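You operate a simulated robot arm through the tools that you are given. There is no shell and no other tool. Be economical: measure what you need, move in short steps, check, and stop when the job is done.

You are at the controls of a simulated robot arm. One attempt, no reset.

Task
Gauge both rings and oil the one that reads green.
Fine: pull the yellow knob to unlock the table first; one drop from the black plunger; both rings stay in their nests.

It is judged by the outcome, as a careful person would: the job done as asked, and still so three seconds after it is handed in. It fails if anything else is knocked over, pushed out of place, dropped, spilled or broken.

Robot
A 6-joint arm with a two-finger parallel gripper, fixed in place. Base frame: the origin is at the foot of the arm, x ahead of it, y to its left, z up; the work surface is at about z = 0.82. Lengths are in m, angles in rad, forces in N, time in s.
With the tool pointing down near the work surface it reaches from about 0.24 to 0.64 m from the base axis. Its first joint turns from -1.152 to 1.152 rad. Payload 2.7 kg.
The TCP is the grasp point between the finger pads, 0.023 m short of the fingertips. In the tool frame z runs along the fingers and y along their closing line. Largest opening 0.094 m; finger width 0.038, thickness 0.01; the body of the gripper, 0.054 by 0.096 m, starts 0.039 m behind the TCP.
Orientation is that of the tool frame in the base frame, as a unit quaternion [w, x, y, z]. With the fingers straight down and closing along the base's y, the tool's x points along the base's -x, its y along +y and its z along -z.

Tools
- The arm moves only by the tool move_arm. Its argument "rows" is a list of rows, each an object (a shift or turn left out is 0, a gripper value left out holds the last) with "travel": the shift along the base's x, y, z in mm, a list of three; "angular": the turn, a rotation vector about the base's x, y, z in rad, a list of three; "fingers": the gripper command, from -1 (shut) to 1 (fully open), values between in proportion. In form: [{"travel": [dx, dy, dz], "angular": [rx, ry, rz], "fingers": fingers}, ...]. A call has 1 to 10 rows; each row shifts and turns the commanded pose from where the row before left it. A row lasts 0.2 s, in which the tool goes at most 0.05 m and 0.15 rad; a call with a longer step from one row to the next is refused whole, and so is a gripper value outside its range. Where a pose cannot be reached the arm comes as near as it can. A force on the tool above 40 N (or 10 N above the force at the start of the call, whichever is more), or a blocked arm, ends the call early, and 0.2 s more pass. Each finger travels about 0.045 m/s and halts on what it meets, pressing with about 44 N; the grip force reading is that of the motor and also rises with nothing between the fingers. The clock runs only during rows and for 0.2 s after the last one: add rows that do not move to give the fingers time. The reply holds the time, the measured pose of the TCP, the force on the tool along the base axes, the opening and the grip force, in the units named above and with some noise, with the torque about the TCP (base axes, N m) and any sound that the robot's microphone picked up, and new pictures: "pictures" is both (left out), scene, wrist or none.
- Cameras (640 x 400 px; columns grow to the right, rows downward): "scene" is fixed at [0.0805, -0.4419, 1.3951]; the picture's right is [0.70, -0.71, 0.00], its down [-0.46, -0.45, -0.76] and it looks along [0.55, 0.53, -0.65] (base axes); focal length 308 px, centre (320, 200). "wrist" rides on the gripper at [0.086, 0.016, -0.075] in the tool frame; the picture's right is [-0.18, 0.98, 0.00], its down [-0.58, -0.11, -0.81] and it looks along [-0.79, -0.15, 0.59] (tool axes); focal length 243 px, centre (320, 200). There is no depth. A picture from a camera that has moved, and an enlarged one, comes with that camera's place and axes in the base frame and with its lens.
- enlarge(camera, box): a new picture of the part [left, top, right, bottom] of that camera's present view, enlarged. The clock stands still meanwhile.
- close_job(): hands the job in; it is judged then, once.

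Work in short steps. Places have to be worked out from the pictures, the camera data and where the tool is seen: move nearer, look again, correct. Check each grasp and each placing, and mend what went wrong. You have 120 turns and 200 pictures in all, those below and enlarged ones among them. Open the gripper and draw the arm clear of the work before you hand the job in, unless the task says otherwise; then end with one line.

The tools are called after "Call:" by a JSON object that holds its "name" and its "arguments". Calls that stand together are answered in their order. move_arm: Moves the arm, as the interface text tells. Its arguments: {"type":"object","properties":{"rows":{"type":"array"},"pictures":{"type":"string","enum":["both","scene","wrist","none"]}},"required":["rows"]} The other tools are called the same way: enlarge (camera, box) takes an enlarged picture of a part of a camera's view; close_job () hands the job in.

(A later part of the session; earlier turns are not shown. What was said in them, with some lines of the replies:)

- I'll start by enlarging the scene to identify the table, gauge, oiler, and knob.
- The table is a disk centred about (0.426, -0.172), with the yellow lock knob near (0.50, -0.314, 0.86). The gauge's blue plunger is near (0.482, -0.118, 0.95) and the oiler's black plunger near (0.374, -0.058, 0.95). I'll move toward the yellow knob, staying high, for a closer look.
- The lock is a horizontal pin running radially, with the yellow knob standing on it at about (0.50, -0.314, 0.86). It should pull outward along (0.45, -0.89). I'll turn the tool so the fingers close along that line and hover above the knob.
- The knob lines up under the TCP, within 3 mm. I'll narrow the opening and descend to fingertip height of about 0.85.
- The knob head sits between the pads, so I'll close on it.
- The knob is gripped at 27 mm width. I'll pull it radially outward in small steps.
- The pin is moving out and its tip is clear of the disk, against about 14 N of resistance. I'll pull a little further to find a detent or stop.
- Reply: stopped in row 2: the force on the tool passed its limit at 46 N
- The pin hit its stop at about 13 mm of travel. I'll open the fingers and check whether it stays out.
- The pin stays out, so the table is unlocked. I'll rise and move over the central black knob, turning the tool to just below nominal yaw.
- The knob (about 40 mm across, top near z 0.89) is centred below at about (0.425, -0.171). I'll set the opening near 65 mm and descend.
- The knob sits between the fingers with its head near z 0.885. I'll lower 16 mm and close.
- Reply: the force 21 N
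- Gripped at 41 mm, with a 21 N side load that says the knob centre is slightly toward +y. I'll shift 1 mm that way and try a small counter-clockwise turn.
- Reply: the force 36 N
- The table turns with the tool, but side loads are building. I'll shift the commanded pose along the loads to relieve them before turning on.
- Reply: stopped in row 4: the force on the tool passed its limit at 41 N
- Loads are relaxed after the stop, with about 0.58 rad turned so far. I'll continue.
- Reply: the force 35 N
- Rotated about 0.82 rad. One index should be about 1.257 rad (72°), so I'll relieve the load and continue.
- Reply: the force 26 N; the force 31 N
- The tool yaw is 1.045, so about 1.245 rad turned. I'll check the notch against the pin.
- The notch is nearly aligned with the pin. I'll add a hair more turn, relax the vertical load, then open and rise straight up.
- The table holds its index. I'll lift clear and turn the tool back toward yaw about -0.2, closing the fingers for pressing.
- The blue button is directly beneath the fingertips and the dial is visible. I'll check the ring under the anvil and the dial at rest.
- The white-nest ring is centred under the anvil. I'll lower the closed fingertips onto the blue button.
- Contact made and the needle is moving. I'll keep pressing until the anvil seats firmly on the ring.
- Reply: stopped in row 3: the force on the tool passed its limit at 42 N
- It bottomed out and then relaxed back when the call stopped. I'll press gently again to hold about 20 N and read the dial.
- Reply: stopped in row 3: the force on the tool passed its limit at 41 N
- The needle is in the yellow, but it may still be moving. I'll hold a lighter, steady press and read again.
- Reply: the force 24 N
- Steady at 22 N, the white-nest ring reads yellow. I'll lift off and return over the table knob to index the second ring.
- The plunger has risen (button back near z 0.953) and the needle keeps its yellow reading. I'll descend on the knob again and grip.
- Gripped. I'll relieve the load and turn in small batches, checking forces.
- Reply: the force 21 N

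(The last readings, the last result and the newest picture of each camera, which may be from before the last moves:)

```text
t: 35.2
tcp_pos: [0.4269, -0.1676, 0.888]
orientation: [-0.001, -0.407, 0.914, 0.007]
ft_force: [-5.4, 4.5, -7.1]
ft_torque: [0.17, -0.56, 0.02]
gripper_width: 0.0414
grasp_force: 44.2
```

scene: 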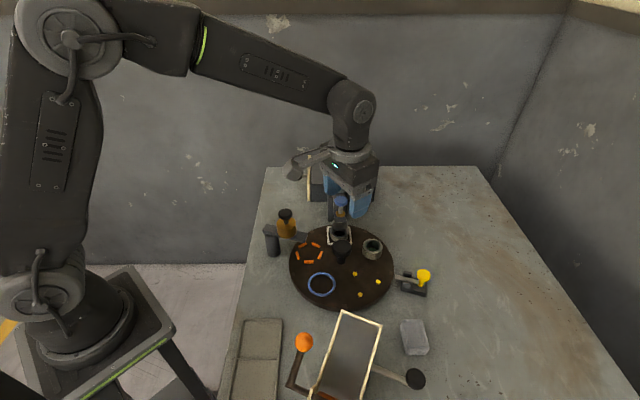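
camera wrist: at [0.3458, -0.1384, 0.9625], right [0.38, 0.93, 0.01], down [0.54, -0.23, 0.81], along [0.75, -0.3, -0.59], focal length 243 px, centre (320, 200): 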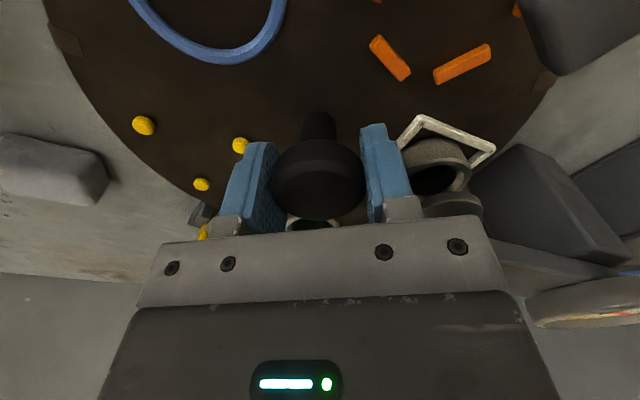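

Call:
{"name": "move_arm", "arguments": {"rows": [{"travel": [-0.5, 0.3, -0.5], "angular": [0, 0, 0.08]}, {"angular": [0, 0, 0.08]}, {"angular": [0, 0, 0.055]}, {}], "pictures": "wrist"}}

Call:
{"name": "enlarge", "arguments": {"camera": "scene", "box": [270, 210, 440, 320]}}

Call:
{"name": "enlarge", "arguments": {"camera": "wrist", "box": [0, 0, 160, 100]}}

```text
t: 36.2
tcp_pos: [0.4257, -0.1664, 0.8888]
orientation: [-0.001, -0.504, 0.864, 0.007]
ft_force: [-8.0, 2.3, -7.8]
ft_torque: [-0.1, -0.17, -0.03]
gripper_width: 0.0414
grasp_force: 45.0
camera wrist: at [0.3703, -0.2358, 0.9627], right [-0.76, 0.65, 0.01], down [0.39, 0.44, 0.81], along [0.51, 0.62, -0.59], focal length 243 px, centre (320, 200)
```

wrist: 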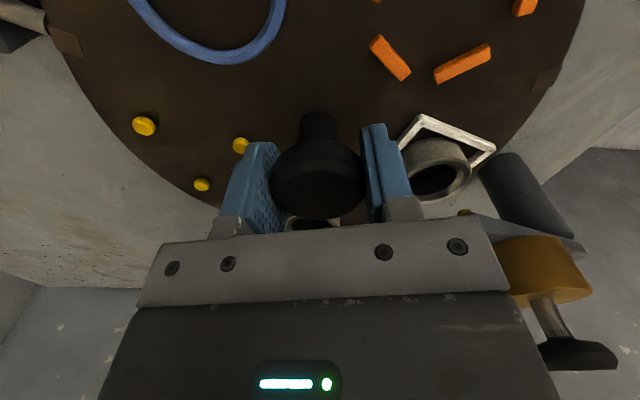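

```text
3.64 times, centred on (355, 265) of scene
camera zoom: at [0.0804, -0.4419, 1.3952], right [0.7, -0.71, 0.0], down [-0.46, -0.45, -0.76], along [0.55, 0.53, -0.65], focal length 1120 px, centre (193, -36)
```

zoom: 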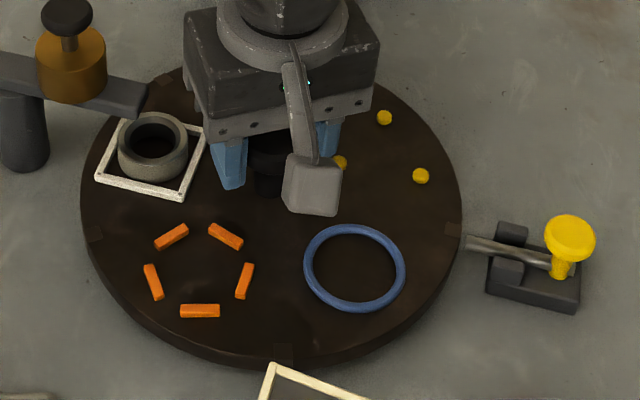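

```text
4.00 times, centred on (80, 50) of wrist
camera zoom: at [0.3703, -0.2358, 0.9627], right [-0.76, 0.65, 0.01], down [0.39, 0.44, 0.81], along [0.51, 0.62, -0.59], focal length 970 px, centre (1280, 800)
```

zoom: 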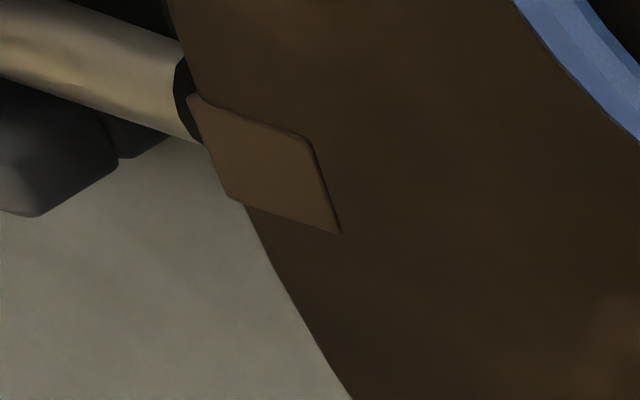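

The notch lines up with the pin. I'll release, lift, and go back over the gauge button.

Call:
{"name": "move_arm", "arguments": {"rows": [{"fingers": 0.0}, {"fingers": 0.38}, {}, {}, {"travel": [0, 0, 40]}, {"travel": [0, 0, 45]}, {"travel": [0, 0, 45]}, {"angular": [0, 0, -0.14], "fingers": -1}, {"angular": [0, 0, -0.14]}, {"angular": [0, 0, -0.14]}], "pictures": "none"}}

Call:
{"name": "move_arm", "arguments": {"rows": [{"angular": [0, 0, -0.14]}, {"angular": [0, 0, -0.14]}, {"angular": [0, 0, -0.14]}, {"angular": [0, 0, -0.14]}, {"travel": [18, 16, 0], "angular": [0, 0, -0.14]}, {"travel": [18, 16, 0], "angular": [0, 0, -0.14]}, {"travel": [19, 17, 0]}, {}, {}]}}

```text
t: 38.4
tcp_pos: [0.4263, -0.1671, 1.0171]
orientation: [0.002, -0.31, 0.951, 0.007]
ft_force: [0.0, -0.2, -0.6]
ft_torque: [-0.03, 0.01, 0.03]
gripper_width: 0.0
grasp_force: 5.7
```

```text
t: 40.4
tcp_pos: [0.4811, -0.1203, 1.0162]
orientation: [0.003, 0.103, 0.995, 0.006]
ft_force: [0.1, -0.3, 0.9]
ft_torque: [-0.01, -0.03, -0.02]
gripper_width: 0.0
grasp_force: 42.4
camera wrist: at [0.4, -0.0876, 1.0915], right [0.38, 0.92, 0.01], down [0.54, -0.23, 0.81], along [0.75, -0.3, -0.59], focal length 243 px, centre (320, 200)
```

scene: 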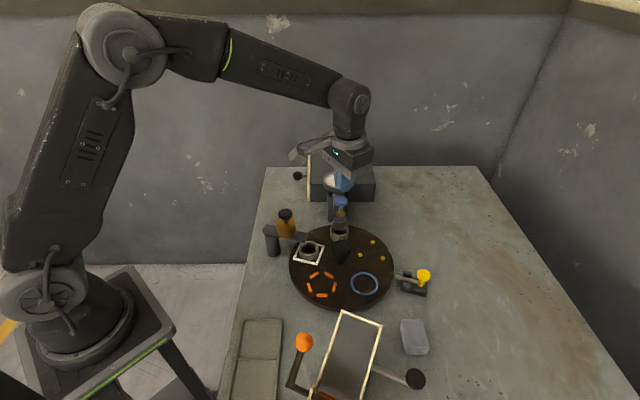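
wrist: 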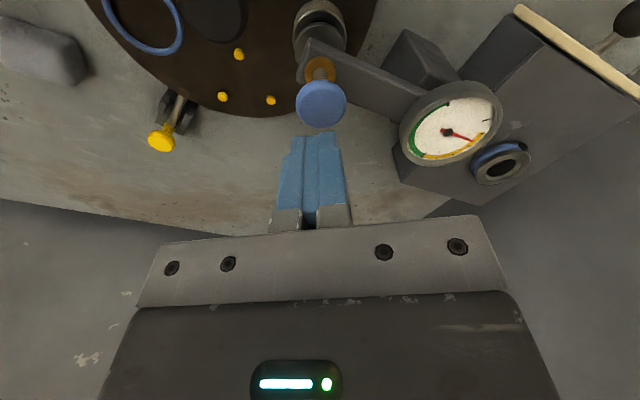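

The second ring is under the anvil. I'll nudge +2 mm in y and press down.

Call:
{"name": "move_arm", "arguments": {"rows": [{"travel": [0, 2, -20]}, {"travel": [0, 0, -15]}, {"travel": [0, 0, -4]}, {"travel": [0, 0, -3]}, {"travel": [0, 0, -2]}, {}, {}], "pictures": "wrist"}}

```text
t: 42.0
tcp_pos: [0.4802, -0.117, 0.9743]
orientation: [0.003, 0.103, 0.995, 0.006]
ft_force: [-0.6, -1.3, 2.1]
ft_torque: [-0.02, 0.01, 0.0]
gripper_width: 0.0004
grasp_force: 42.3
camera wrist: at [0.3989, -0.0848, 1.0483], right [0.38, 0.92, 0.01], down [0.54, -0.23, 0.81], along [0.75, -0.3, -0.59], focal length 243 px, centre (320, 200)
```

wrist: 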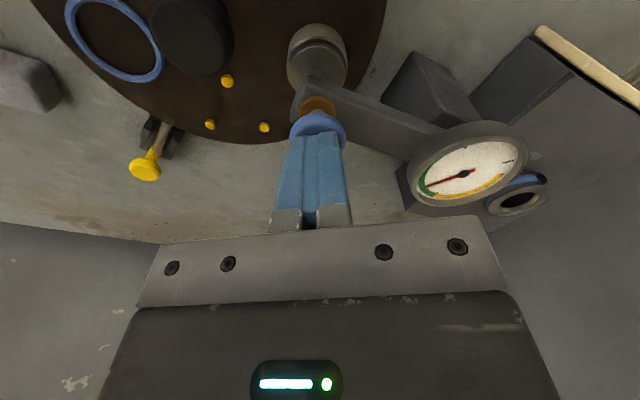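

The needle is in the green at a light press. I'll press on until it seats, at around 20 N, for the true reading.

Call:
{"name": "move_arm", "arguments": {"rows": [{"travel": [0, 0, -1.5]}, {}, {}], "pictures": "wrist"}}

```text
t: 42.8
tcp_pos: [0.4806, -0.1177, 0.9734]
orientation: [0.004, 0.103, 0.995, 0.006]
ft_force: [-7.6, 0.4, 21.3]
ft_torque: [-0.02, 0.27, -0.01]
gripper_width: 0.0001
grasp_force: 42.4
camera wrist: at [0.3987, -0.0847, 1.0479], right [0.38, 0.92, 0.01], down [0.54, -0.23, 0.81], along [0.75, -0.3, -0.59], focal length 243 px, centre (320, 200)
```

wrist: 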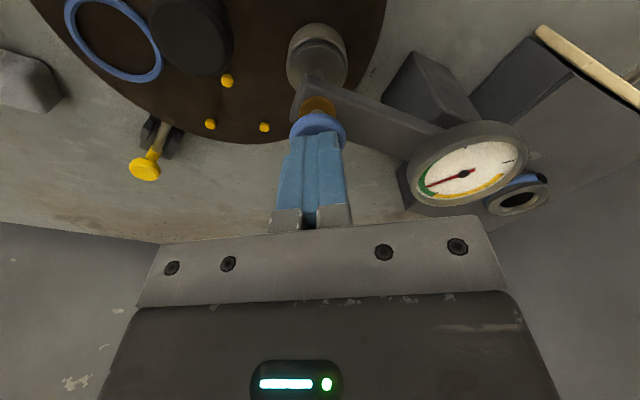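

Call:
{"name": "enlarge", "arguments": {"camera": "wrist", "box": [390, 110, 550, 220]}}

```text
3.64 times, centred on (470, 165) of wrist
camera zoom: at [0.3987, -0.0847, 1.0479], right [0.38, 0.92, 0.01], down [0.54, -0.23, 0.81], along [0.75, -0.3, -0.59], focal length 882 px, centre (-226, 327)
```

zoom: 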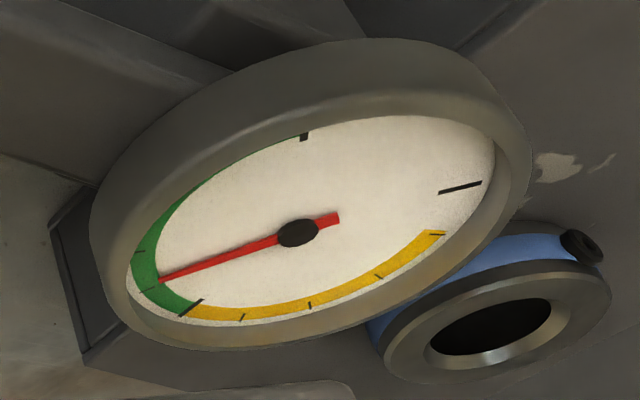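

Seated at 21 N, the second ring reads green, so it is the one to oil. I'll lift off and index the table once more to put it under the spout.

Call:
{"name": "move_arm", "arguments": {"rows": [{"travel": [0, 0, 10]}, {"travel": [0, 0, 35]}, {"travel": [0, 0, 20]}, {"travel": [-18, -17, 0], "fingers": 0.38}, {"travel": [-18, -17, 0]}, {"travel": [-18, -17, 0]}, {}]}}

```text
t: 44.4
tcp_pos: [0.4266, -0.1666, 1.0389]
orientation: [0.004, 0.102, 0.995, 0.006]
ft_force: [0.8, 0.7, -0.6]
ft_torque: [0.02, 0.01, -0.01]
gripper_width: 0.0649
grasp_force: 0.0
camera wrist: at [0.3445, -0.1356, 1.1125], right [0.38, 0.92, 0.01], down [0.54, -0.23, 0.81], along [0.75, -0.3, -0.59], focal length 243 px, centre (320, 200)
```

scene: 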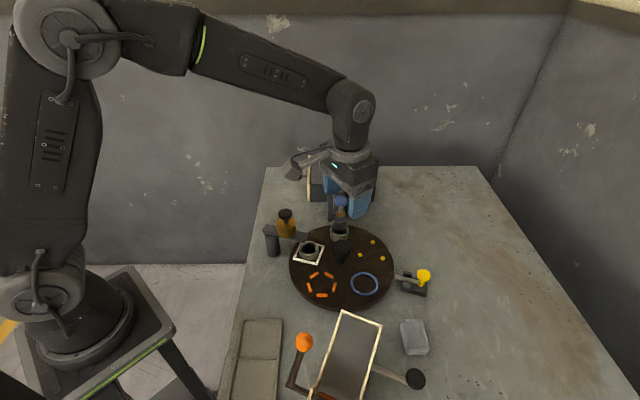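
wrist: 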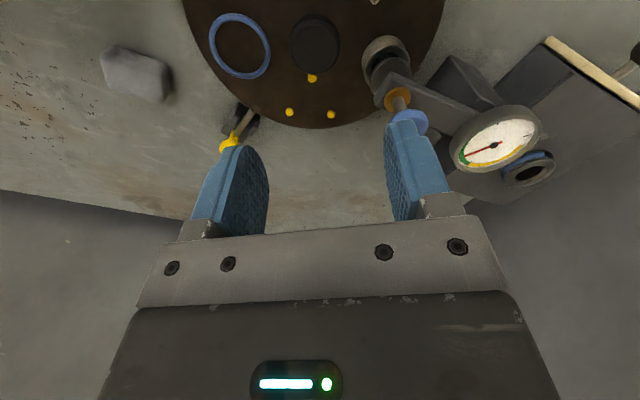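

The needle stays green and the plunger is up. I'll descend onto the knob, with a y correction, and grip.

Call:
{"name": "move_arm", "arguments": {"rows": [{"travel": [0.5, -3, -30]}, {"travel": [0, 0, -35]}, {"travel": [0, 0, -35]}, {"travel": [0, 0, -30]}, {"travel": [0, 0, -20]}, {"fingers": 0.0}, {"fingers": -0.4}, {}, {}], "pictures": "wrist"}}

```text
t: 46.4
tcp_pos: [0.4274, -0.1711, 0.8857]
orientation: [0.003, 0.102, 0.995, 0.006]
ft_force: [6.1, 22.7, -5.6]
ft_torque: [0.04, -0.43, -0.07]
gripper_width: 0.0413
grasp_force: 44.9
camera wrist: at [0.3466, -0.1385, 0.9607], right [0.38, 0.92, 0.01], down [0.54, -0.24, 0.81], along [0.75, -0.3, -0.59], focal length 243 px, centre (320, 200)
```

wrist: 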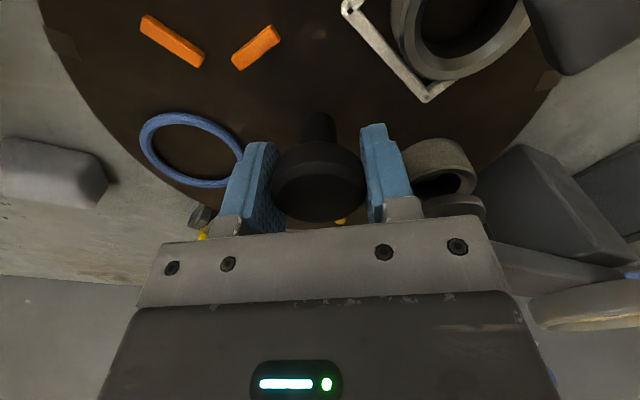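

Call:
{"name": "move_arm", "arguments": {"rows": [{"travel": [0.3, 1.2, -0.3]}, {"angular": [0, 0, 0.09]}, {"angular": [0, 0, 0.09]}, {"angular": [0, 0, 0.09]}, {}], "pictures": "none"}}

```text
t: 47.6
tcp_pos: [0.4272, -0.1701, 0.8867]
orientation: [0.003, -0.033, 0.999, 0.006]
ft_force: [16.8, 12.8, -20.4]
ft_torque: [-0.3, -0.45, 0.0]
gripper_width: 0.0415
grasp_force: 44.9
```

Call:
{"name": "move_arm", "arguments": {"rows": [{"travel": [1, 1, -1.2], "angular": [0, 0, 0.09]}, {"angular": [0, 0, 0.09]}, {"angular": [0, 0, 0.09]}, {}], "pictures": "none"}}

```text
t: 48.6
tcp_pos: [0.4283, -0.1681, 0.8879]
orientation: [0.001, -0.166, 0.986, 0.006]
ft_force: [-8.4, 1.8, 7.3]
ft_torque: [0.21, -0.14, 0.0]
gripper_width: 0.0415
grasp_force: 45.0
```

Call:
{"name": "move_arm", "arguments": {"rows": [{"travel": [-0.7, 0.3, 0.4], "angular": [0, 0, 0.09]}, {"angular": [0, 0, 0.09]}, {"angular": [0, 0, 0.09]}, {}], "pictures": "none"}}

```text
t: 49.6
tcp_pos: [0.4279, -0.1679, 0.8867]
orientation: [0.001, -0.298, 0.955, 0.007]
ft_force: [-10.6, 4.2, 6.6]
ft_torque: [-0.31, 0.32, 0.01]
gripper_width: 0.0415
grasp_force: 44.4
```

Call:
{"name": "move_arm", "arguments": {"rows": [{"travel": [-1, 0.5, 0.4], "angular": [0, 0, 0.08]}, {"angular": [0, 0, 0.08]}, {"angular": [0, 0, 0.07]}, {}], "pictures": "none"}}

```text
t: 50.6
tcp_pos: [0.4277, -0.1668, 0.8861]
orientation: [0.001, -0.405, 0.914, 0.008]
ft_force: [-6.4, 12.2, -5.6]
ft_torque: [0.47, -0.79, -0.03]
gripper_width: 0.0415
grasp_force: 44.8
```

Call:
{"name": "move_arm", "arguments": {"rows": [{"travel": [-0.6, 1, -0.4], "angular": [0, 0, 0.08]}, {"angular": [0, 0, 0.08]}, {"angular": [0, 0, 0.062]}, {}], "pictures": "wrist"}}

Call:
{"name": "enlarge", "arguments": {"camera": "scene", "box": [260, 200, 440, 310]}}

```text
t: 51.6
tcp_pos: [0.4264, -0.1663, 0.8853]
orientation: [-0.001, -0.504, 0.864, 0.007]
ft_force: [-1.6, 6.2, -3.9]
ft_torque: [-0.18, 0.28, -0.02]
gripper_width: 0.0414
grasp_force: 44.4
camera wrist: at [0.3706, -0.2353, 0.9607], right [-0.77, 0.64, 0.01], down [0.39, 0.44, 0.81], along [0.51, 0.62, -0.59], focal length 243 px, centre (320, 200)
```

wrist: 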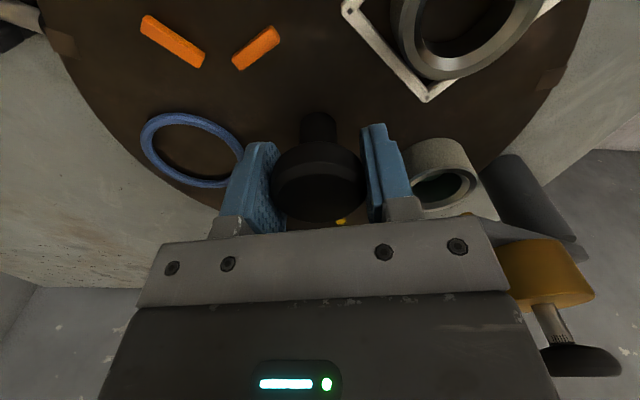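

```text
3.56 times, centred on (350, 255) of scene
camera zoom: at [0.0806, -0.4418, 1.3952], right [0.7, -0.71, 0.0], down [-0.46, -0.45, -0.76], along [0.55, 0.53, -0.65], focal length 1096 px, centre (213, 4)
```

zoom: 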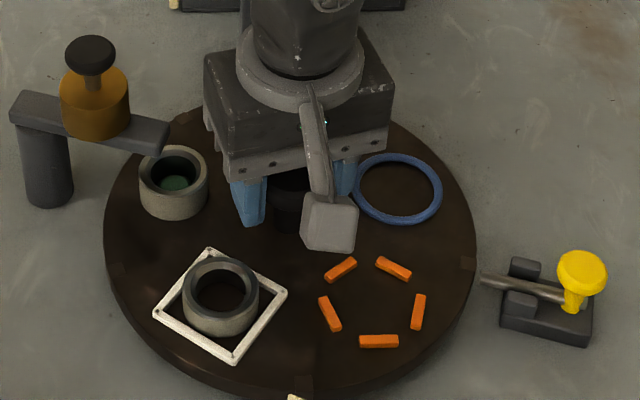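

The green-reading ring is now at the oiler position and the notch is aligned. I'll release, lift, and turn the tool back.

Call:
{"name": "move_arm", "arguments": {"rows": [{"fingers": 0.0}, {"fingers": 0.38}, {}, {}, {"travel": [0, 0, 40]}, {"travel": [0, 0, 45]}, {"travel": [0, 0, 45]}, {"angular": [0, 0, -0.14], "fingers": -1}, {"angular": [0, 0, -0.14]}, {"angular": [0, 0, -0.14]}], "pictures": "none"}}

Call:
{"name": "move_arm", "arguments": {"rows": [{"angular": [0, 0, -0.14]}, {"angular": [0, 0, -0.14]}, {"angular": [0, 0, -0.14]}, {"angular": [0, 0, -0.14]}, {"travel": [-16, 25, 10], "angular": [0, 0, -0.1]}, {"travel": [-16, 25, 10]}, {"travel": [-16, 25, 10]}, {}, {}]}}

```text
t: 53.8
tcp_pos: [0.426, -0.1671, 1.017]
orientation: [0.002, -0.311, 0.95, 0.007]
ft_force: [-0.8, -0.8, 0.1]
ft_torque: [0.0, -0.01, -0.01]
gripper_width: 0.0
grasp_force: 5.7
```

```text
t: 55.8
tcp_pos: [0.3791, -0.091, 1.0475]
orientation: [0.003, 0.013, 1.0, 0.006]
ft_force: [0.5, 0.8, -0.2]
ft_torque: [-0.02, -0.03, -0.02]
gripper_width: 0.0004
grasp_force: 42.4
camera wrist: at [0.2934, -0.0733, 1.1215], right [0.21, 0.98, 0.01], down [0.57, -0.13, 0.81], along [0.79, -0.16, -0.59], focal length 243 px, centre (320, 200)
```

scene: 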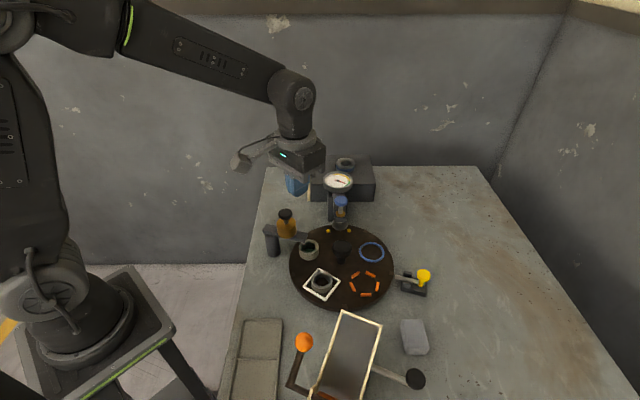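
wrist: 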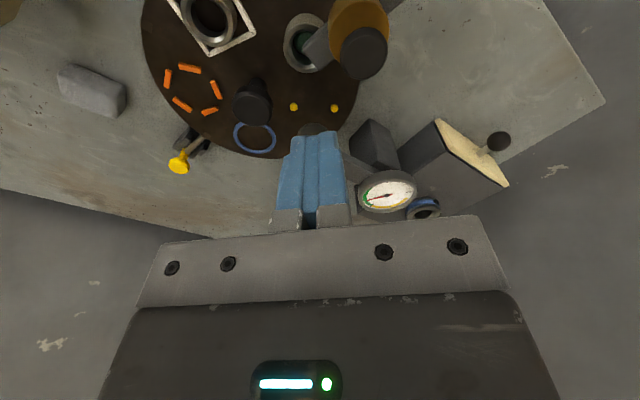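

The oiler's plunger cap is at about (0.372, -0.059, 0.949). I'll check the spout against the ring before pressing.

Call:
{"name": "enlarge", "arguments": {"camera": "wrist", "box": [220, 0, 420, 110]}}

Call:
{"name": "enlarge", "arguments": {"camera": "scene", "box": [255, 200, 375, 310]}}

```text
3.20 times, centred on (320, 55) of wrist
camera zoom: at [0.2934, -0.0733, 1.1215], right [0.21, 0.98, 0.01], down [0.57, -0.13, 0.81], along [0.79, -0.16, -0.59], focal length 776 px, centre (320, 664)
```

zoom: 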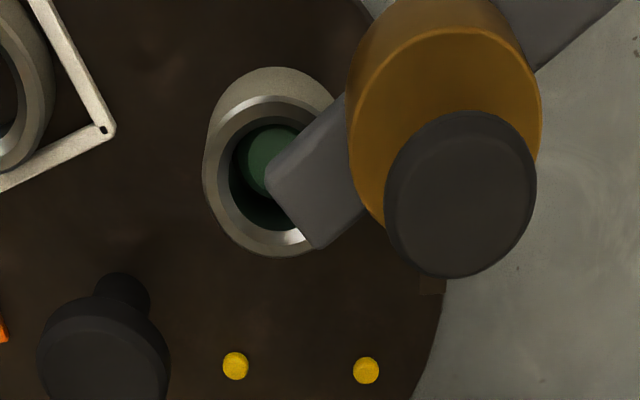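

```text
3.64 times, centred on (315, 255) of scene
camera zoom: at [0.0805, -0.4419, 1.3951], right [0.7, -0.71, 0.0], down [-0.46, -0.45, -0.76], along [0.55, 0.53, -0.65], focal length 1120 px, centre (338, 0)
```

zoom: 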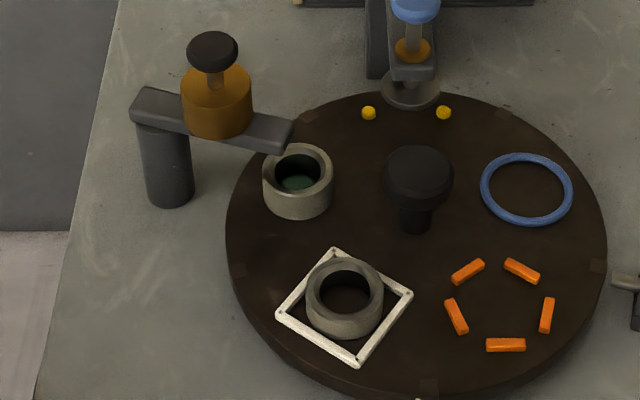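

The ring is at the same index position the blue nest held at the start, directly under the spout tip. I'll move above the black plunger.

Call:
{"name": "move_arm", "arguments": {"rows": [{"travel": [-4, 16, -10]}, {"travel": [-3, 16, -15]}, {"travel": [0, 0, -22]}, {}]}}

```text
t: 56.8
tcp_pos: [0.372, -0.0611, 0.999]
orientation: [0.002, 0.012, 1.0, 0.006]
ft_force: [0.1, 0.4, 0.4]
ft_torque: [-0.01, -0.03, -0.03]
gripper_width: 0.0001
grasp_force: 42.5
camera wrist: at [0.2861, -0.0432, 1.0733], right [0.21, 0.98, 0.01], down [0.57, -0.13, 0.81], along [0.79, -0.16, -0.59], focal length 243 px, centre (320, 200)
```

scene: 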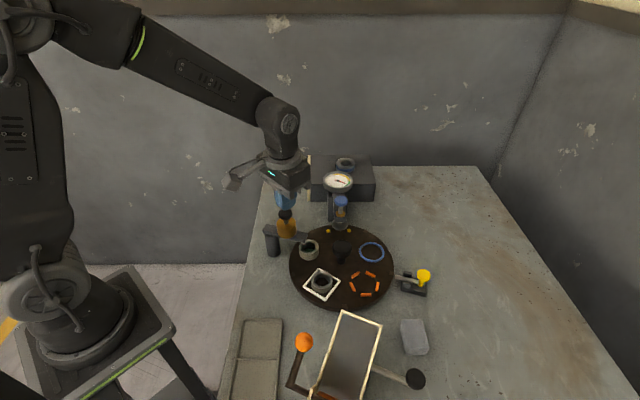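
wrist: 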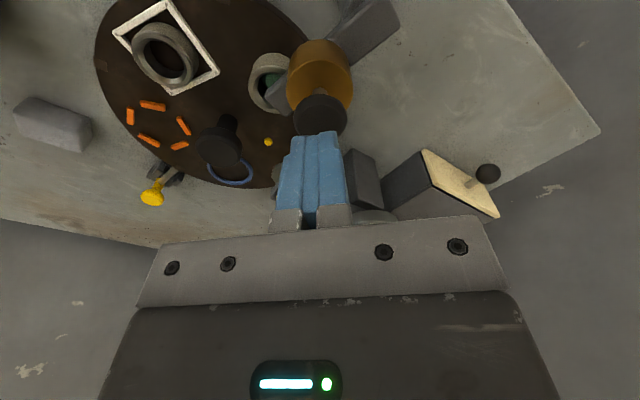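

The cap is centred under the fingertips. I'll make one smooth press until the plunger bottoms out.

Call:
{"name": "move_arm", "arguments": {"rows": [{"travel": [0, 1, -18]}, {"travel": [0, 0, -6]}, {"travel": [0, 0, -4]}, {"travel": [0, 0, -4]}, {"travel": [0, 0, -4]}, {}]}}

```text
t: 57.9
tcp_pos: [0.3719, -0.06, 0.9707]
orientation: [0.004, 0.013, 1.0, 0.005]
ft_force: [-10.0, 2.5, 22.5]
ft_torque: [0.0, 0.41, -0.07]
gripper_width: 0.0
grasp_force: 42.6
heard: click
stopped in row 5: the force on the tool passed its limit at 45 N (the readings are from after the stop); the commanded pose is now the measured one
camera wrist: at [0.2861, -0.0424, 1.0438], right [0.21, 0.98, 0.01], down [0.57, -0.13, 0.81], along [0.79, -0.16, -0.59], focal length 243 px, centre (320, 200)
```

scene: 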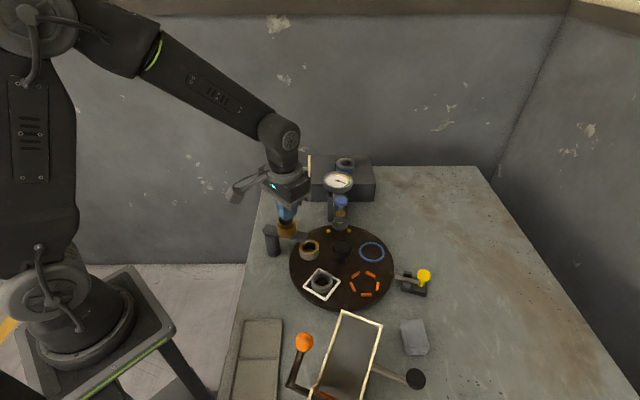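
wrist: 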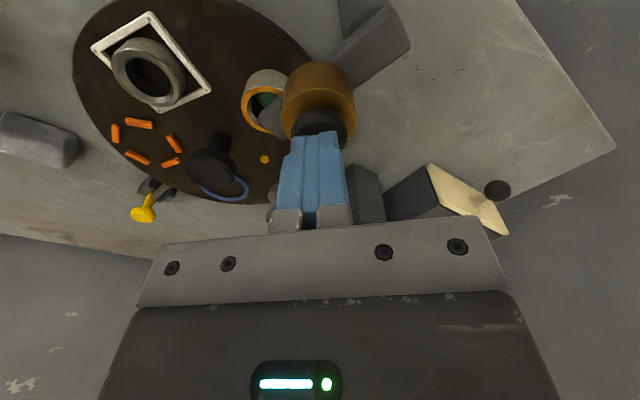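

A click was heard and the ring's rim now looks amber with oil, which is the one drop. I'll lift off and inspect.

Call:
{"name": "move_arm", "arguments": {"rows": [{"travel": [0, 0, 15]}, {"travel": [0, 0, 45]}, {"travel": [0, 0, 45]}, {"travel": [0, 0, 40]}, {}], "pictures": "wrist"}}

Call:
{"name": "enlarge", "arguments": {"camera": "scene", "box": [255, 160, 445, 310]}}

```text
t: 59.1
tcp_pos: [0.373, -0.0604, 1.1125]
orientation: [0.005, 0.012, 1.0, 0.006]
ft_force: [-0.2, -0.8, 0.5]
ft_torque: [0.05, -0.02, -0.02]
gripper_width: 0.0
grasp_force: 42.6
camera wrist: at [0.2863, -0.0423, 1.1874], right [0.21, 0.98, 0.01], down [0.57, -0.13, 0.81], along [0.79, -0.16, -0.59], focal length 243 px, centre (320, 200)
```

wrist: 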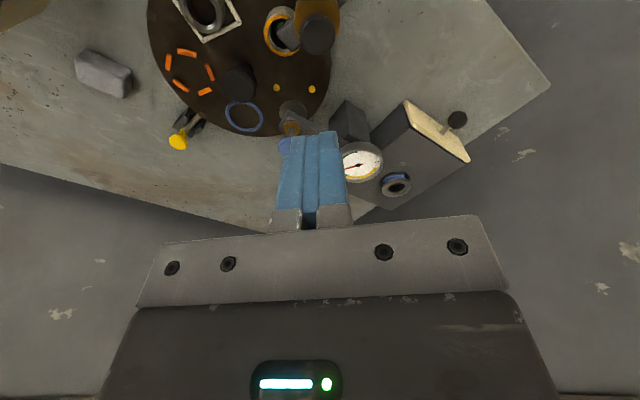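

```text
2.67 times, centred on (350, 235) of scene
camera zoom: at [0.0805, -0.4419, 1.3951], right [0.7, -0.71, 0.0], down [-0.46, -0.45, -0.76], along [0.55, 0.53, -0.65], focal length 822 px, centre (240, 107)
```

zoom: 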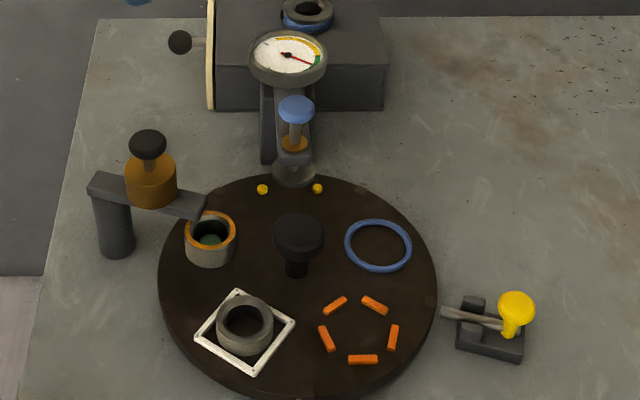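

One clean oil film sits on the green-reading ring, both rings are in their nests, and nothing else has moved. I'll open the gripper and draw clear.

Call:
{"name": "move_arm", "arguments": {"rows": [{"travel": [0, -20, 40], "fingers": 1}, {"travel": [0, -20, 30]}, {}, {}, {}, {}], "pictures": "scene"}}

```text
t: 60.5
tcp_pos: [0.3737, -0.0987, 1.1829]
orientation: [0.004, 0.012, 1.0, 0.007]
ft_force: [-0.2, 0.4, -1.0]
ft_torque: [-0.02, -0.01, 0.02]
gripper_width: 0.0938
grasp_force: 0.0
```

scene: 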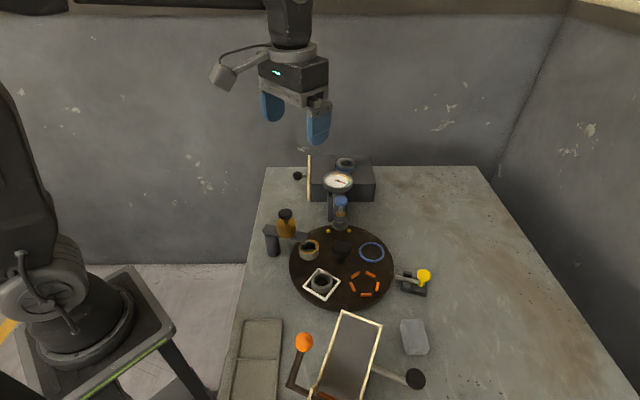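

The arm is clear with the gripper open, and everything is in place, so I'm handing the job in.

Call:
{"name": "close_job", "arguments": {}}

```text
The job is handed in.
```

I gauged both rings after pulling the yellow knob: the ring in the white square nest read yellow, the one in the green-marked nest read green, and I oiled the green one with one press of the black plunger; both rings are still in their nests and the lock pin is still pulled out.
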